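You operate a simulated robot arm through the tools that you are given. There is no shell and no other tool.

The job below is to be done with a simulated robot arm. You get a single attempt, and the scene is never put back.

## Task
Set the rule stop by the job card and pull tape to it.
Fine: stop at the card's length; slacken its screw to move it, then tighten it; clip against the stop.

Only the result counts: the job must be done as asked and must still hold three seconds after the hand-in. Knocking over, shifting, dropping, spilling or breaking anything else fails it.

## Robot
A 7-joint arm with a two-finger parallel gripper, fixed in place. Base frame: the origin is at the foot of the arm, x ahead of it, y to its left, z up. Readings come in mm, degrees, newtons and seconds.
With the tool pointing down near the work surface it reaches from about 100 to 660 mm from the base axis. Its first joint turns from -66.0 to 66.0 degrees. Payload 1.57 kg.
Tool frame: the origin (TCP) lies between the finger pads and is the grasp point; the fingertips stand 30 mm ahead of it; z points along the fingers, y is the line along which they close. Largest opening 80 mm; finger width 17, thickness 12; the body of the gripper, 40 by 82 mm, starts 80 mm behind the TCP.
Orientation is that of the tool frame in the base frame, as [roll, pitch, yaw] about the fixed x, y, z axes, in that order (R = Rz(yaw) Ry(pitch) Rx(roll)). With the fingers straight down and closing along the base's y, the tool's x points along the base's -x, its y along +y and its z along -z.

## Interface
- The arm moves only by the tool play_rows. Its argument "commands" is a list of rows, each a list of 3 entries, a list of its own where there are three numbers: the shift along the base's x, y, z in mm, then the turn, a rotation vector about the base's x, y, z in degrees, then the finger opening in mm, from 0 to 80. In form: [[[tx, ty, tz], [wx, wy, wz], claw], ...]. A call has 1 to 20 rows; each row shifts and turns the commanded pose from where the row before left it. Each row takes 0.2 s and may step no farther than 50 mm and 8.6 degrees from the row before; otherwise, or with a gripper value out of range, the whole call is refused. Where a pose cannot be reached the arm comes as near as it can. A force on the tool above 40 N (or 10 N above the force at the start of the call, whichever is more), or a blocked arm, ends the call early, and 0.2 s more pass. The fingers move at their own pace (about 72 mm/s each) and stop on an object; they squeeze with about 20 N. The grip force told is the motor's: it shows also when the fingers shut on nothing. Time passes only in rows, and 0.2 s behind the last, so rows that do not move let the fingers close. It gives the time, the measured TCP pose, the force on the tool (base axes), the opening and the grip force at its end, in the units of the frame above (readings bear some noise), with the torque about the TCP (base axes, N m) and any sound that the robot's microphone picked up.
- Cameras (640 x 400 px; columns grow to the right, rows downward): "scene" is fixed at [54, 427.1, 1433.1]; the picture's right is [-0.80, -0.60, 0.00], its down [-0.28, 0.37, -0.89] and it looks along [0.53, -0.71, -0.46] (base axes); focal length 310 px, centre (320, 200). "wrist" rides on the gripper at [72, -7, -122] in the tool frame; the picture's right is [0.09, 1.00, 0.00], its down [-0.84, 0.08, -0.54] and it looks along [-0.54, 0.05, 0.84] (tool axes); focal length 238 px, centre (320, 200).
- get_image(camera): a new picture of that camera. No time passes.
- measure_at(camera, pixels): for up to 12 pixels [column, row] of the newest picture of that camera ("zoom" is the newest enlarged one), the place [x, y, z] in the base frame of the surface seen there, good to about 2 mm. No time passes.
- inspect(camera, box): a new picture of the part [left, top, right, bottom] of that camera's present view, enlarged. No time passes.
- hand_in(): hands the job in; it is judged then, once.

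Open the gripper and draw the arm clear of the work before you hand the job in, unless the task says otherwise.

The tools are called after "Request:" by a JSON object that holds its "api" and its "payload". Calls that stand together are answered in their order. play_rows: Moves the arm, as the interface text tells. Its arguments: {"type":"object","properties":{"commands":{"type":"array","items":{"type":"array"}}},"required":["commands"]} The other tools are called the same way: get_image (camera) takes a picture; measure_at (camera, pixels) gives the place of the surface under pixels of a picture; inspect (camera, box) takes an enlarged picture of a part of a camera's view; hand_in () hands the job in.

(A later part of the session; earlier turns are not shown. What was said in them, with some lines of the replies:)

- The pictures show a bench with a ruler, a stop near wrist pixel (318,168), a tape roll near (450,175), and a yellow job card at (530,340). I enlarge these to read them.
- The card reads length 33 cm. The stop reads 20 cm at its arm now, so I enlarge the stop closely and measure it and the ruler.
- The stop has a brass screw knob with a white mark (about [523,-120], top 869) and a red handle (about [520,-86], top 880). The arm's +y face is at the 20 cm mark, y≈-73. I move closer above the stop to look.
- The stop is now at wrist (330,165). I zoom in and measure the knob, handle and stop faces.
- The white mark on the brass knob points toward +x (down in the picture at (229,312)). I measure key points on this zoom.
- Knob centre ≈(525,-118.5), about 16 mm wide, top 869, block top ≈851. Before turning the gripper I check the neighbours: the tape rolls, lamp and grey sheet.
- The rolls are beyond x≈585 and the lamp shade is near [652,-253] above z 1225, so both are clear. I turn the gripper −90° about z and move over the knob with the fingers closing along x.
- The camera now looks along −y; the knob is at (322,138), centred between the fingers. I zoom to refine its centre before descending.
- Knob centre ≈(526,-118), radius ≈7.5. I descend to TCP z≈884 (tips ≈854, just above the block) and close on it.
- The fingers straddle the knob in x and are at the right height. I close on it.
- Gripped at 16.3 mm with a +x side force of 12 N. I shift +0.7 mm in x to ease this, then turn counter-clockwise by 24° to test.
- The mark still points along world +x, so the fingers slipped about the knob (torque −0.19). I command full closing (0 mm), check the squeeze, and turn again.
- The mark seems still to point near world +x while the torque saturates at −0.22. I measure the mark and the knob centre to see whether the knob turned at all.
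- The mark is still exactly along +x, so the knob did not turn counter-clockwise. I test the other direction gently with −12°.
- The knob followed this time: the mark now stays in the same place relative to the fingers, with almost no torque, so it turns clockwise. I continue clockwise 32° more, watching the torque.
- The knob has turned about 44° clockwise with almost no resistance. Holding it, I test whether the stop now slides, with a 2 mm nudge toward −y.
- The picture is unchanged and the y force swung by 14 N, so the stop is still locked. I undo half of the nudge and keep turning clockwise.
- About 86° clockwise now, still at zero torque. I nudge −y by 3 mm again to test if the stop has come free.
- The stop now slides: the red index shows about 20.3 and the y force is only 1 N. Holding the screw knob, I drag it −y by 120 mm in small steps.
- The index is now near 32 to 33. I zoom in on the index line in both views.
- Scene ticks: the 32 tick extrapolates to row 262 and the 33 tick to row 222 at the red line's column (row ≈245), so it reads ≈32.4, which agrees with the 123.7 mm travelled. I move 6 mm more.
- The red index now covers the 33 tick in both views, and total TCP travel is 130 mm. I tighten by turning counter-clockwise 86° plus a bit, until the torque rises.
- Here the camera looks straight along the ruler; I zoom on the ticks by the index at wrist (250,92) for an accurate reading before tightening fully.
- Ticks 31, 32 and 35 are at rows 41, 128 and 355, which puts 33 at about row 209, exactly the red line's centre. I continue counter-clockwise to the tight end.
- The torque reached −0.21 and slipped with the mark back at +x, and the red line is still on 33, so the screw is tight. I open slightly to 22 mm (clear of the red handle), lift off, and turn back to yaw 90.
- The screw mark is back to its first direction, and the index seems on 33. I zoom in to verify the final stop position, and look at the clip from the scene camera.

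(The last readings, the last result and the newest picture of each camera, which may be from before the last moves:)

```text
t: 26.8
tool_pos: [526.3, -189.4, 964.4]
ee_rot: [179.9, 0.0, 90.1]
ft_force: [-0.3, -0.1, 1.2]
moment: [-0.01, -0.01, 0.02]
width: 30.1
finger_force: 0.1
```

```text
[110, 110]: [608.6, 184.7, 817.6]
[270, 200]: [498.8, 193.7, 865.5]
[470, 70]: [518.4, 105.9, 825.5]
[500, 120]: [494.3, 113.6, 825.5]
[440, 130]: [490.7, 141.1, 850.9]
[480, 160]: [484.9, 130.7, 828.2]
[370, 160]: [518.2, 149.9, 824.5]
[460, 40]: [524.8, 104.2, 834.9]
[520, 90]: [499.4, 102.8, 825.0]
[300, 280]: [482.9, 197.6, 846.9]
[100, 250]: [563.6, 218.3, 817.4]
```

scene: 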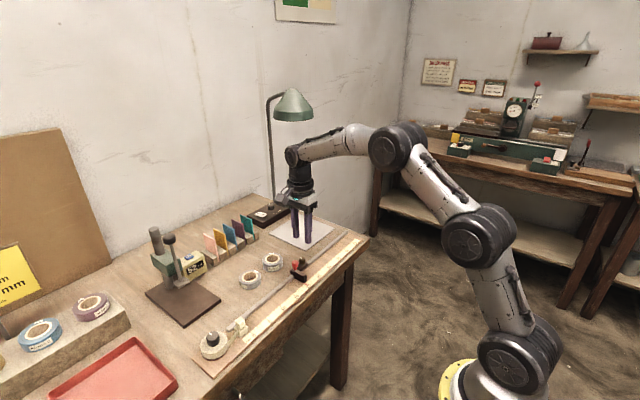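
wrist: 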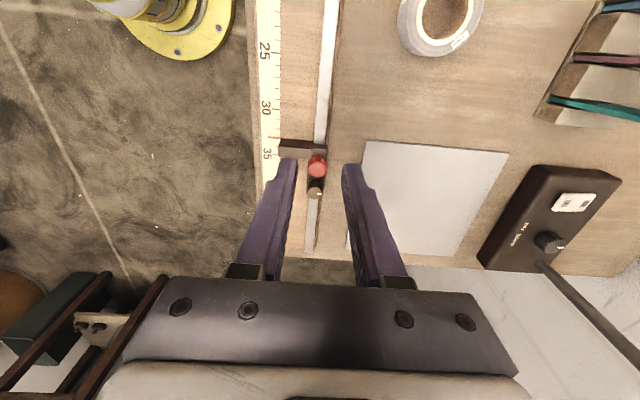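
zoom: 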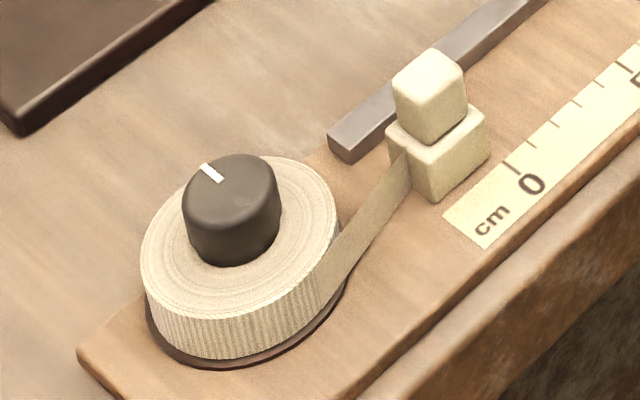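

The stop sits at 33.0 (33 tick interpolates to row 228; red line 229). Next is the clip: a cream block near [491,130], its upper cube z 850–870. I move over it at z≈964 and look.

Request:
{"api": "play_rows", "payload": {"commands": [[[-5, 40, 0], [0, 0, 0], 40], [[-5, 40, 0], [0, 0, 0], 40], [[-5, 40, 0], [0, 0, 0], 40], [[-5, 40, 0], [0, 0, 0], 40], [[-5, 40, 0], [0, 0, 0], 40], [[-5, 40, 0], [0, 0, 0], 40], [[-5, 40, 0], [0, 0, 0], 40], [[0, 30, 0], [0, 0, 0], 40], [[0, 0, 0], [0, 0, 0], 40]]}}

Request:
{"api": "get_image", "payload": {"camera": "wrist"}}

Request:
{"api": "inspect", "payload": {"camera": "wrist", "box": [260, 60, 380, 180]}}

Request:
{"api": "measure_at", "payload": {"camera": "zoom", "pixels": [[320, 200]]}}

```text
t: 28.8
tool_pos: [489.1, 121.6, 965.7]
ee_rot: [-179.9, 0.0, 90.2]
ft_force: [-0.2, 0.6, -0.7]
moment: [-0.02, 0.02, 0.02]
width: 40.0
finger_force: 0.1
```

```text
taken
```

wrist: 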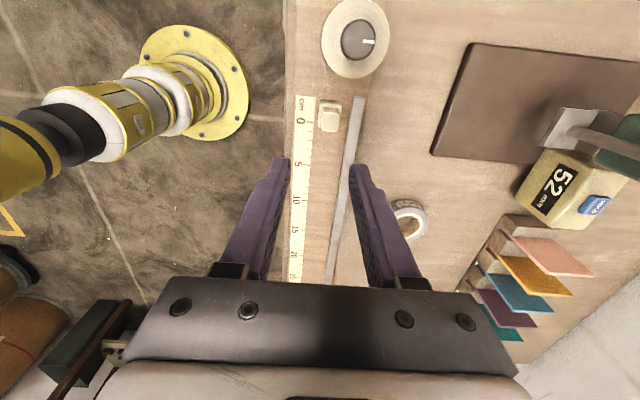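

```text
3.33 times, centred on (320, 120) of wrist
```

zoom: 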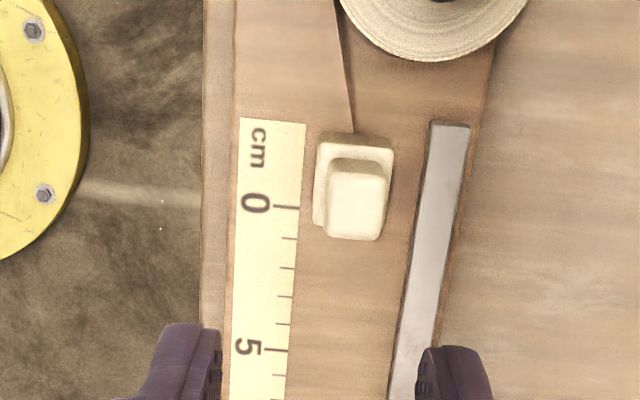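

```text
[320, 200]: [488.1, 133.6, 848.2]
```

The clip is at zoom (352,195). I measure its cube and base edges.

Request:
{"api": "measure_at", "payload": {"camera": "zoom", "pixels": [[356, 205], [332, 205], [383, 205], [358, 180], [356, 235], [325, 150], [388, 150], [360, 140], [317, 220], [345, 90], [350, 128], [360, 165]]}}

Request:
{"api": "inspect", "payload": {"camera": "scene", "box": [215, 305, 255, 345]}}

```text
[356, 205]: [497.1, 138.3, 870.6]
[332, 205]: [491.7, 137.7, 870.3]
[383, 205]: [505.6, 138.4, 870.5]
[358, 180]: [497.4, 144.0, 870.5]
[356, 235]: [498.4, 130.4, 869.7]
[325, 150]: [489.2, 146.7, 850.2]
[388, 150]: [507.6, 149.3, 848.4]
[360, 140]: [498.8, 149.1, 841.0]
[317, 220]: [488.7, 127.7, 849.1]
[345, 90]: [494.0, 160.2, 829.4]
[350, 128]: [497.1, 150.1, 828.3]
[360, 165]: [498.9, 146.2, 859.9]
```

```text
10.00 times, centred on (235, 325) of scene
```

zoom: 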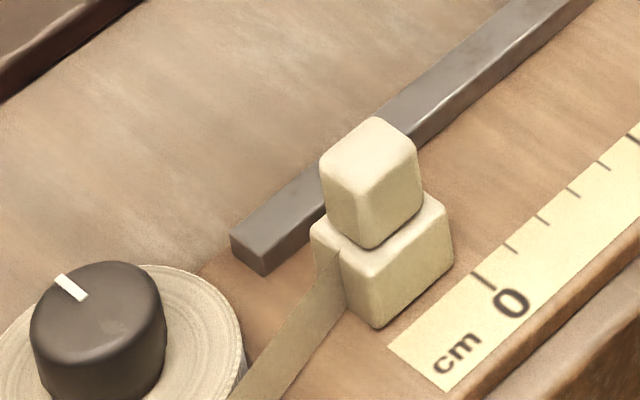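

The cube is about 16 mm wide, centred at (498,137.5), top 870; the base front face is at y≈127 (0 cm). I descend to z≈884 and grip the cube along x.

Request:
{"api": "play_rows", "payload": {"commands": [[[9, 16, -10], [0, 0, 0], 34], [[0, 0, -30], [0, 0, 0], 34], [[0, 0, -25], [0, 0, 0], 34], [[0, 0, -15.5], [0, 0, 0], 34], [[0, 0, 0], [0, 0, 0], 34]]}}

Request:
{"api": "inspect", "payload": {"camera": "wrist", "box": [260, 80, 380, 200]}}

Request:
{"api": "inspect", "payload": {"camera": "scene", "box": [200, 280, 280, 345]}}

```text
t: 30.0
tool_pos: [500.1, 137.7, 885.0]
ee_rot: [-180.0, 0.0, 90.2]
ft_force: [0.3, -0.2, 0.1]
moment: [-0.02, -0.03, -0.01]
width: 34.0
finger_force: 0.1
```

```text
3.33 times, centred on (320, 140) of wrist
```

zoom: 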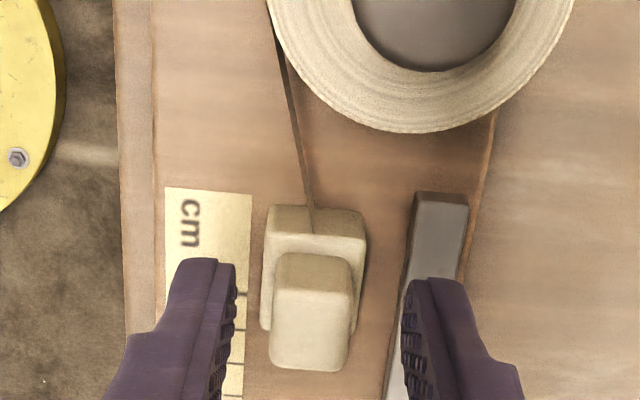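

```text
6.15 times, centred on (240, 312) of scene
```

zoom: 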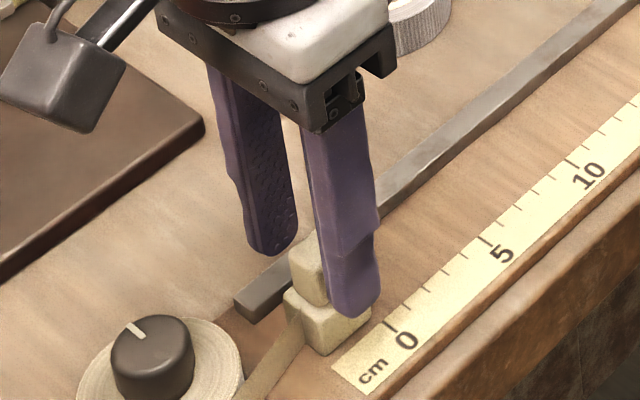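

The cube is slightly to the −x side of the finger centre (312 versus 319). I shift −1.5 mm in x and close.

Request:
{"api": "play_rows", "payload": {"commands": [[[-1.5, 0, 0], [0, 0, 0], 34], [[0, 0, 0], [0, 0, 0], 8], [[0, 0, 0], [0, 0, 0], 8], [[0, 0, 0], [0, 0, 0], 8]]}}

Request:
{"api": "inspect", "payload": {"camera": "wrist", "box": [260, 80, 380, 200]}}

```text
t: 31.0
tool_pos: [499.0, 137.9, 885.3]
ee_rot: [-180.0, 0.0, 90.2]
ft_force: [-0.1, -0.4, 0.9]
moment: [0.01, 0.01, -0.01]
width: 15.0
finger_force: 20.3
```

```text
3.33 times, centred on (320, 140) of wrist
```

zoom: 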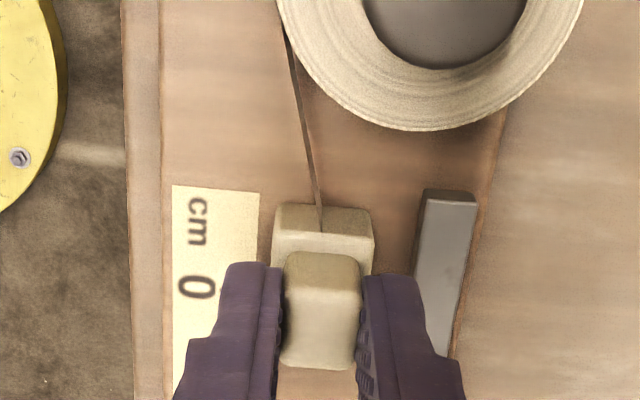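

The cube is gripped at 15 mm with almost no side force. I pull 15 mm toward −y to test the drag.

Request:
{"api": "play_rows", "payload": {"commands": [[[0, -3, 0], [0, 0, 0], 8], [[0, -4, 0], [0, 0, 0], 8], [[0, -4, 0], [0, 0, 0], 8], [[0, -4, 0], [0, 0, 0], 8]]}}

Request:
{"api": "inspect", "payload": {"camera": "wrist", "box": [240, 0, 400, 200]}}

Request:
{"api": "inspect", "payload": {"camera": "scene", "box": [190, 280, 280, 365]}}

```text
t: 32.0
tool_pos: [498.6, 121.8, 885.2]
ee_rot: [-180.0, 0.0, 90.2]
ft_force: [0.3, 1.8, 4.4]
moment: [0.1, -0.01, 0.02]
width: 14.8
finger_force: 20.2
```

```text
2.00 times, centred on (320, 100) of wrist
```

zoom: 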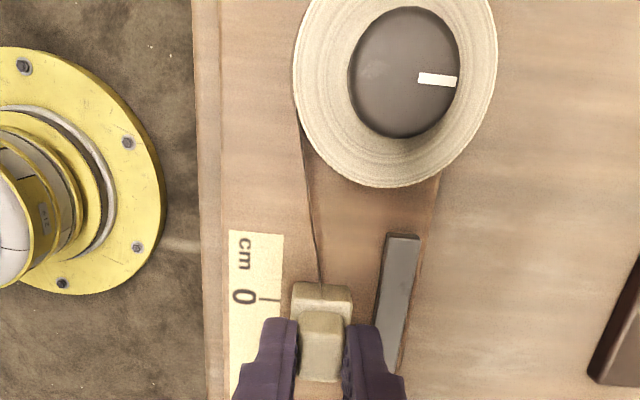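

```text
4.71 times, centred on (235, 322) of scene
```

zoom: 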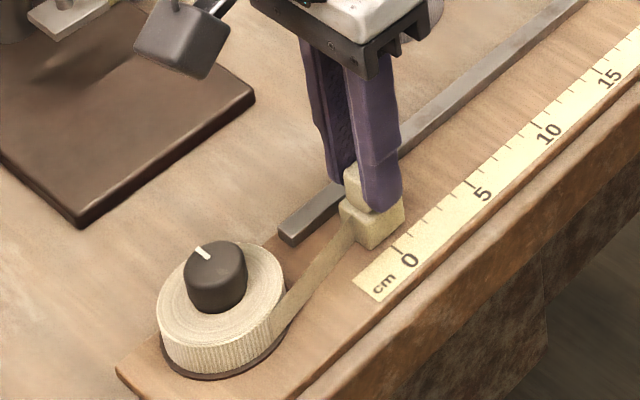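

The clip follows, the tape draws out, and drag is only about 2 N. I continue pulling 200 mm in even steps.

Request:
{"api": "play_rows", "payload": {"commands": [[[0, -10, 0], [0, 0, 0], 8], [[0, -10, 0], [0, 0, 0], 8], [[0, -10, 0], [0, 0, 0], 8], [[0, -10, 0], [0, 0, 0], 8], [[0, -10, 0], [0, 0, 0], 8], [[0, -10, 0], [0, 0, 0], 8], [[0, -10, 0], [0, 0, 0], 8], [[0, -10, 0], [0, 0, 0], 8], [[0, -10, 0], [0, 0, 0], 8], [[0, -10, 0], [0, 0, 0], 8], [[0, -10, 0], [0, 0, 0], 8], [[0, -10, 0], [0, 0, 0], 8], [[0, -10, 0], [0, 0, 0], 8], [[0, -10, 0], [0, 0, 0], 8], [[0, -10, 0], [0, 0, 0], 8], [[0, -10, 0], [0, 0, 0], 8], [[0, -10, 0], [0, 0, 0], 8], [[0, -10, 0], [0, 0, 0], 8], [[0, -10, 0], [0, 0, 0], 8], [[0, -10, 0], [0, 0, 0], 8]]}}

Request:
{"api": "get_image", "payload": {"camera": "wrist"}}

Request:
{"api": "get_image", "payload": {"camera": "scene"}}

```text
t: 36.2
tool_pos: [497.1, -76.3, 883.7]
ee_rot: [180.0, 0.1, 90.2]
ft_force: [0.2, 2.6, 7.2]
moment: [0.12, -0.02, -0.04]
width: 15.3
finger_force: 20.6
```

```text
taken
```

wrist: 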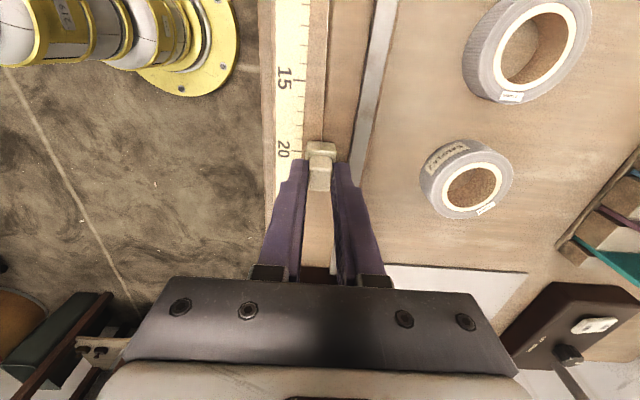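

```text
taken
```

scene: 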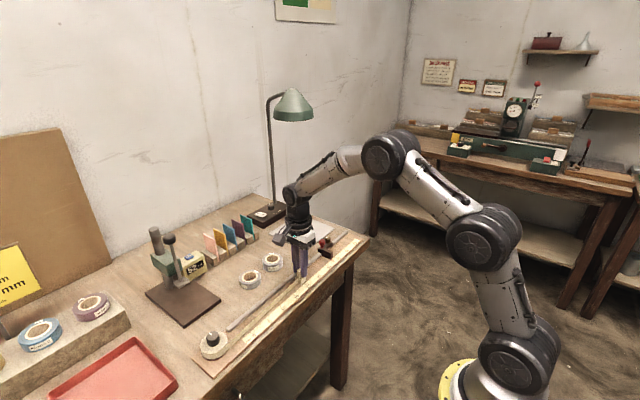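

The clip is travelling well at about 21.6 cm with a 2.6 N pull; there is some downward load (7 N), so I raise 0.5 mm and pull 104 mm more.

Request:
{"api": "play_rows", "payload": {"commands": [[[0, -8, 0.5], [0, 0, 0], 8], [[0, -10, 0], [0, 0, 0], 8], [[0, -10, 0], [0, 0, 0], 8], [[0, -10, 0], [0, 0, 0], 8], [[0, -10, 0], [0, 0, 0], 8], [[0, -10, 0], [0, 0, 0], 8], [[0, -10, 0], [0, 0, 0], 8], [[0, -10, 0], [0, 0, 0], 8], [[0, -10, 0], [0, 0, 0], 8], [[0, -8, 0], [0, 0, 0], 8], [[0, -5, 0], [0, 0, 0], 8], [[0, -3, 0], [0, 0, 0], 8], [[0, 0, 0], [0, 0, 0], 8]]}}

Request:
{"api": "get_image", "payload": {"camera": "wrist"}}

Request:
{"api": "inspect", "payload": {"camera": "scene", "box": [290, 225, 350, 285]}}

```text
t: 39.0
tool_pos: [498.4, -181.9, 884.8]
ee_rot: [180.0, 0.1, 90.2]
ft_force: [0.0, 0.0, 0.8]
moment: [0.02, 0.02, -0.01]
width: 15.0
finger_force: 19.9
```

```text
taken
```

wrist: 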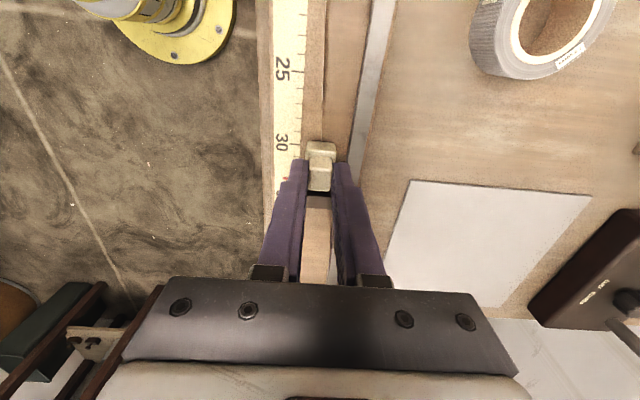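

```text
6.67 times, centred on (320, 255) of scene
```

zoom: 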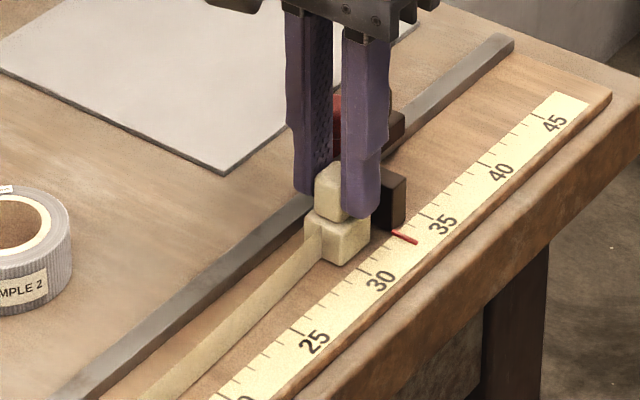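

The clip is about 10 mm short of the stop, with zero force while at rest (no spring-back). I advance 8 mm, then in small steps while watching the y force.

Request:
{"api": "play_rows", "payload": {"commands": [[[0, -4, 0], [0, 0, 0], 8], [[0, -3, 0], [0, 0, 0], 8], [[0, 0, 0], [0, 0, 0], 8]]}}

Request:
{"api": "inspect", "payload": {"camera": "scene", "box": [305, 240, 340, 275]}}

Request:
{"api": "inspect", "payload": {"camera": "wrist", "box": [270, 110, 370, 210]}}

```text
t: 39.8
tool_pos: [498.3, -187.6, 884.5]
ee_rot: [179.9, 0.0, 90.2]
ft_force: [0.3, 0.2, 0.4]
moment: [0.04, -0.02, -0.02]
width: 15.2
finger_force: 19.7
```

```text
11.43 times, centred on (322, 258) of scene
```

zoom: 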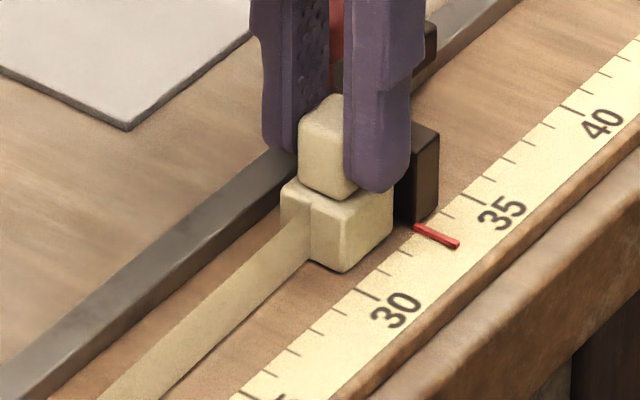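

```text
4.00 times, centred on (320, 160) of wrist
```

zoom: 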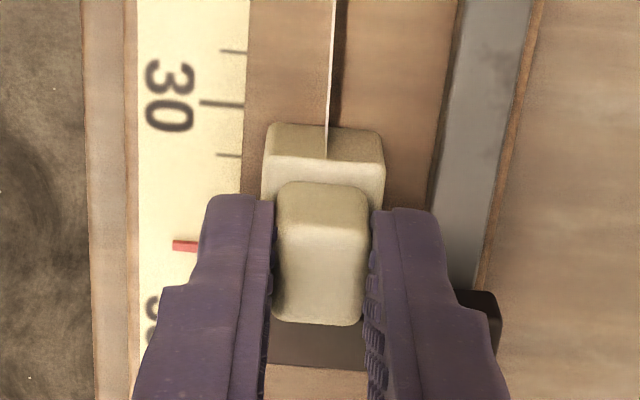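

A gap of a few mm remains. I advance in 1 mm rows, two at a time, reading the force.

Request:
{"api": "play_rows", "payload": {"commands": [[[0, -1, 0], [0, 0, 0], 8], [[0, -1, 0], [0, 0, 0], 8], [[0, 0, 0], [0, 0, 0], 8]]}}

Request:
{"api": "play_rows", "payload": {"commands": [[[0, -1, 0], [0, 0, 0], 8], [[0, 0, 0], [0, 0, 0], 8]]}}

Request:
{"api": "inspect", "payload": {"camera": "scene", "box": [310, 245, 335, 270]}}

```text
t: 40.6
tool_pos: [499.1, -190.8, 884.9]
ee_rot: [179.9, 0.0, 90.1]
ft_force: [-1.0, 0.2, 0.8]
moment: [0.01, 0.01, 0.05]
width: 14.7
finger_force: 19.9
```

```text
t: 41.2
tool_pos: [498.4, -191.7, 884.5]
ee_rot: [180.0, 0.0, 90.1]
ft_force: [-0.1, 0.5, 1.3]
moment: [0.03, -0.02, 0.03]
width: 14.9
finger_force: 19.9
```

```text
16.00 times, centred on (322, 258) of scene
```

zoom: 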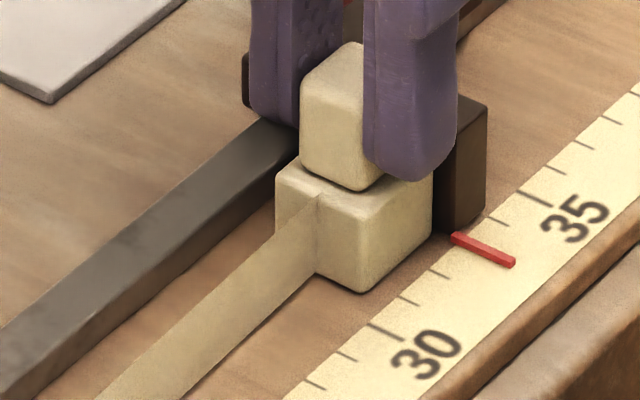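

Nearly touching, with the force still ≈0. I continue with single 0.7 mm steps until contact shows.

Request:
{"api": "play_rows", "payload": {"commands": [[[0, -0.7, 0], [0, 0, 0], 8], [[0, 0, 0], [0, 0, 0], 8]]}}

Request:
{"api": "play_rows", "payload": {"commands": [[[0, -0.7, 0], [0, 0, 0], 8], [[0, 0, 0], [0, 0, 0], 8]]}}

Request:
{"api": "inspect", "payload": {"camera": "scene", "box": [310, 245, 335, 270]}}

```text
t: 41.8
tool_pos: [498.0, -192.4, 884.3]
ee_rot: [180.0, 0.1, 90.2]
ft_force: [0.9, 3.8, 0.2]
moment: [0.13, -0.04, -0.04]
width: 14.7
finger_force: 20.1
```

```text
t: 42.4
tool_pos: [498.6, -192.4, 883.9]
ee_rot: [-180.0, -0.2, 90.1]
ft_force: [0.8, 11.0, 1.6]
moment: [0.42, -0.04, -0.05]
width: 14.8
finger_force: 20.2
```

```text
16.00 times, centred on (322, 258) of scene
```

zoom: 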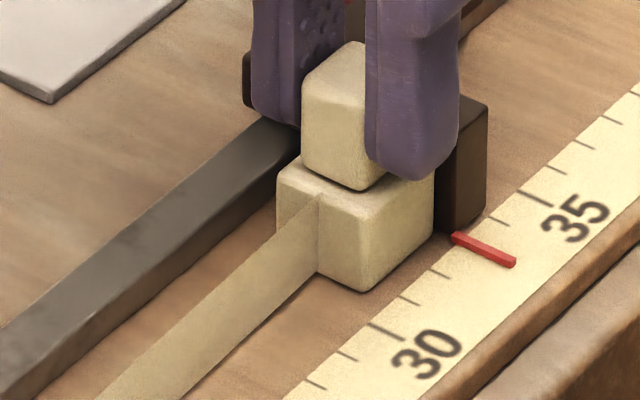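

Contact: the y force rose 0.5 → 3.8 → 11 N while the TCP stayed put and the red line did not move, so the stop holds. I ease back 0.7 mm to a light press, then open to 26 mm and lift.

Request:
{"api": "play_rows", "payload": {"commands": [[[0, 0.6, 0], [0, 0, 0], 8], [[0, 0, 0], [0, 0, 0], 8]]}}

Request:
{"api": "play_rows", "payload": {"commands": [[[0, 0, 0], [0, 0, 0], 24], [[0, 0, 0], [0, 0, 0], 24], [[0, 0, 0], [0, 0, 0], 24], [[0, 0, 5], [0, 0, 0], 24], [[0, 0, 15], [0, 0, 0], 24], [[0, 0, 30], [0, 0, 0], 24], [[0, 0, 40], [0, 0, 0], 30], [[0, 0, 40], [0, 0, 0], 40], [[0, 30, 40], [0, 0, 0], 40], [[0, 0, 0], [0, 0, 0], 40]]}}

Request:
{"api": "get_image", "payload": {"camera": "wrist"}}

Request:
{"api": "inspect", "payload": {"camera": "scene", "box": [305, 235, 340, 270]}}

Request:
{"api": "get_image", "payload": {"camera": "scene"}}

```text
t: 43.0
tool_pos: [498.3, -192.1, 883.9]
ee_rot: [-180.0, 0.0, 90.2]
ft_force: [1.3, 6.3, -0.8]
moment: [0.28, -0.06, 0.0]
width: 15.2
finger_force: 20.5
```

```text
t: 45.2
tool_pos: [495.9, -159.1, 1053.9]
ee_rot: [-179.9, 0.0, 90.2]
ft_force: [-0.3, -1.0, 0.1]
moment: [-0.03, -0.02, 0.04]
width: 40.0
finger_force: 0.1
```

```text
taken
```

wrist: 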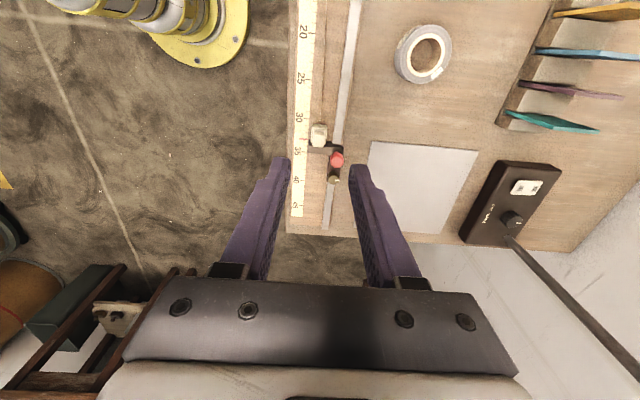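

```text
11.43 times, centred on (322, 252) of scene
```

zoom: 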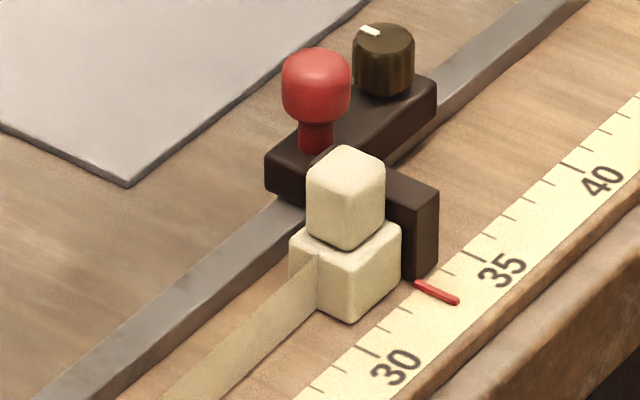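

```text
taken
```

scene: 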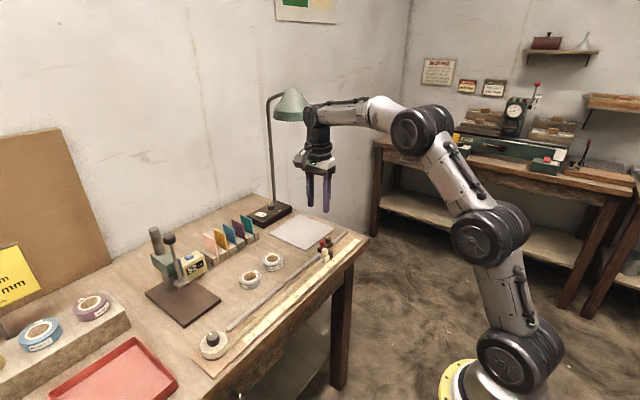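

The clip sits by the stop after release. I inspect the contact closely from above, after some idle rows to see whether it creeps back.

Request:
{"api": "play_rows", "payload": {"commands": [[[0, 0, 0], [0, 0, 0], 40], [[0, 0, 0], [0, 0, 0], 40], [[0, 0, 0], [0, 0, 0], 40], [[0, 0, 0], [0, 0, 0], 40], [[0, 0, 0], [0, 0, 0], 40], [[0, 0, 0], [0, 0, 0], 40], [[0, 0, 0], [0, 0, 0], 40], [[0, 0, 0], [0, 0, 0], 40], [[0, 0, 0], [0, 0, 0], 40], [[0, 0, 0], [0, 0, 0], 40]]}}

Request:
{"api": "inspect", "payload": {"camera": "wrist", "box": [285, 110, 350, 190]}}

Request:
{"api": "inspect", "payload": {"camera": "scene", "box": [312, 248, 334, 268]}}

```text
t: 47.4
tool_pos: [497.6, -158.9, 1053.8]
ee_rot: [179.9, 0.0, 90.2]
ft_force: [-0.1, -0.4, 0.6]
moment: [-0.01, 0.0, -0.01]
width: 39.9
finger_force: 0.0
```

```text
5.00 times, centred on (318, 150) of wrist
```

zoom: 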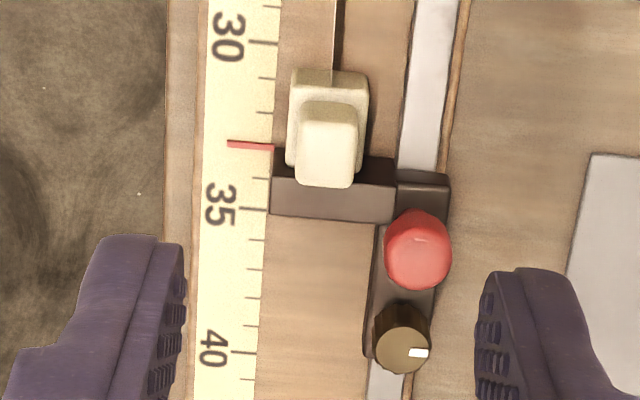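

```text
16.00 times, centred on (323, 258) of scene
```

zoom: 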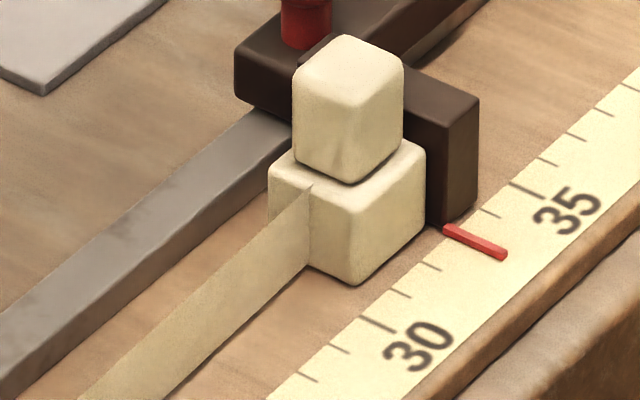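

After 2 s more the clip has not crept: its right edge lies in the same place relative to the red line as when it was pressed (both shifted 8 px with the crop). The index reads 33 (33 tick at row ≈146, red line at 146), the screw mark is at its tight position, and the open gripper is clear. I hand in.

Request:
{"api": "hand_in", "payload": {}}

```text
The job is handed in.
```

I set the rule stop to the card's 33 cm, tightened its screw, and pulled the tape clip up against it. I handed the job in and have had no verdict back.

- **Stop:** the red index line reads 33.0 cm against the ruler ticks, measured before and after tightening.
- **Screw:** it slackens clockwise, the opposite of usual. I turned it back counter-clockwise until the torque hit its limit and the white mark returned to where it started.
- **Clip:** contact showed as the push rose to 11 N, and the stop did not move. I eased off, opened the gripper and lifted clear. About 2 s later neither the clip nor the stop had shifted.

Nothing else on the bench appeared disturbed in the last pictures.
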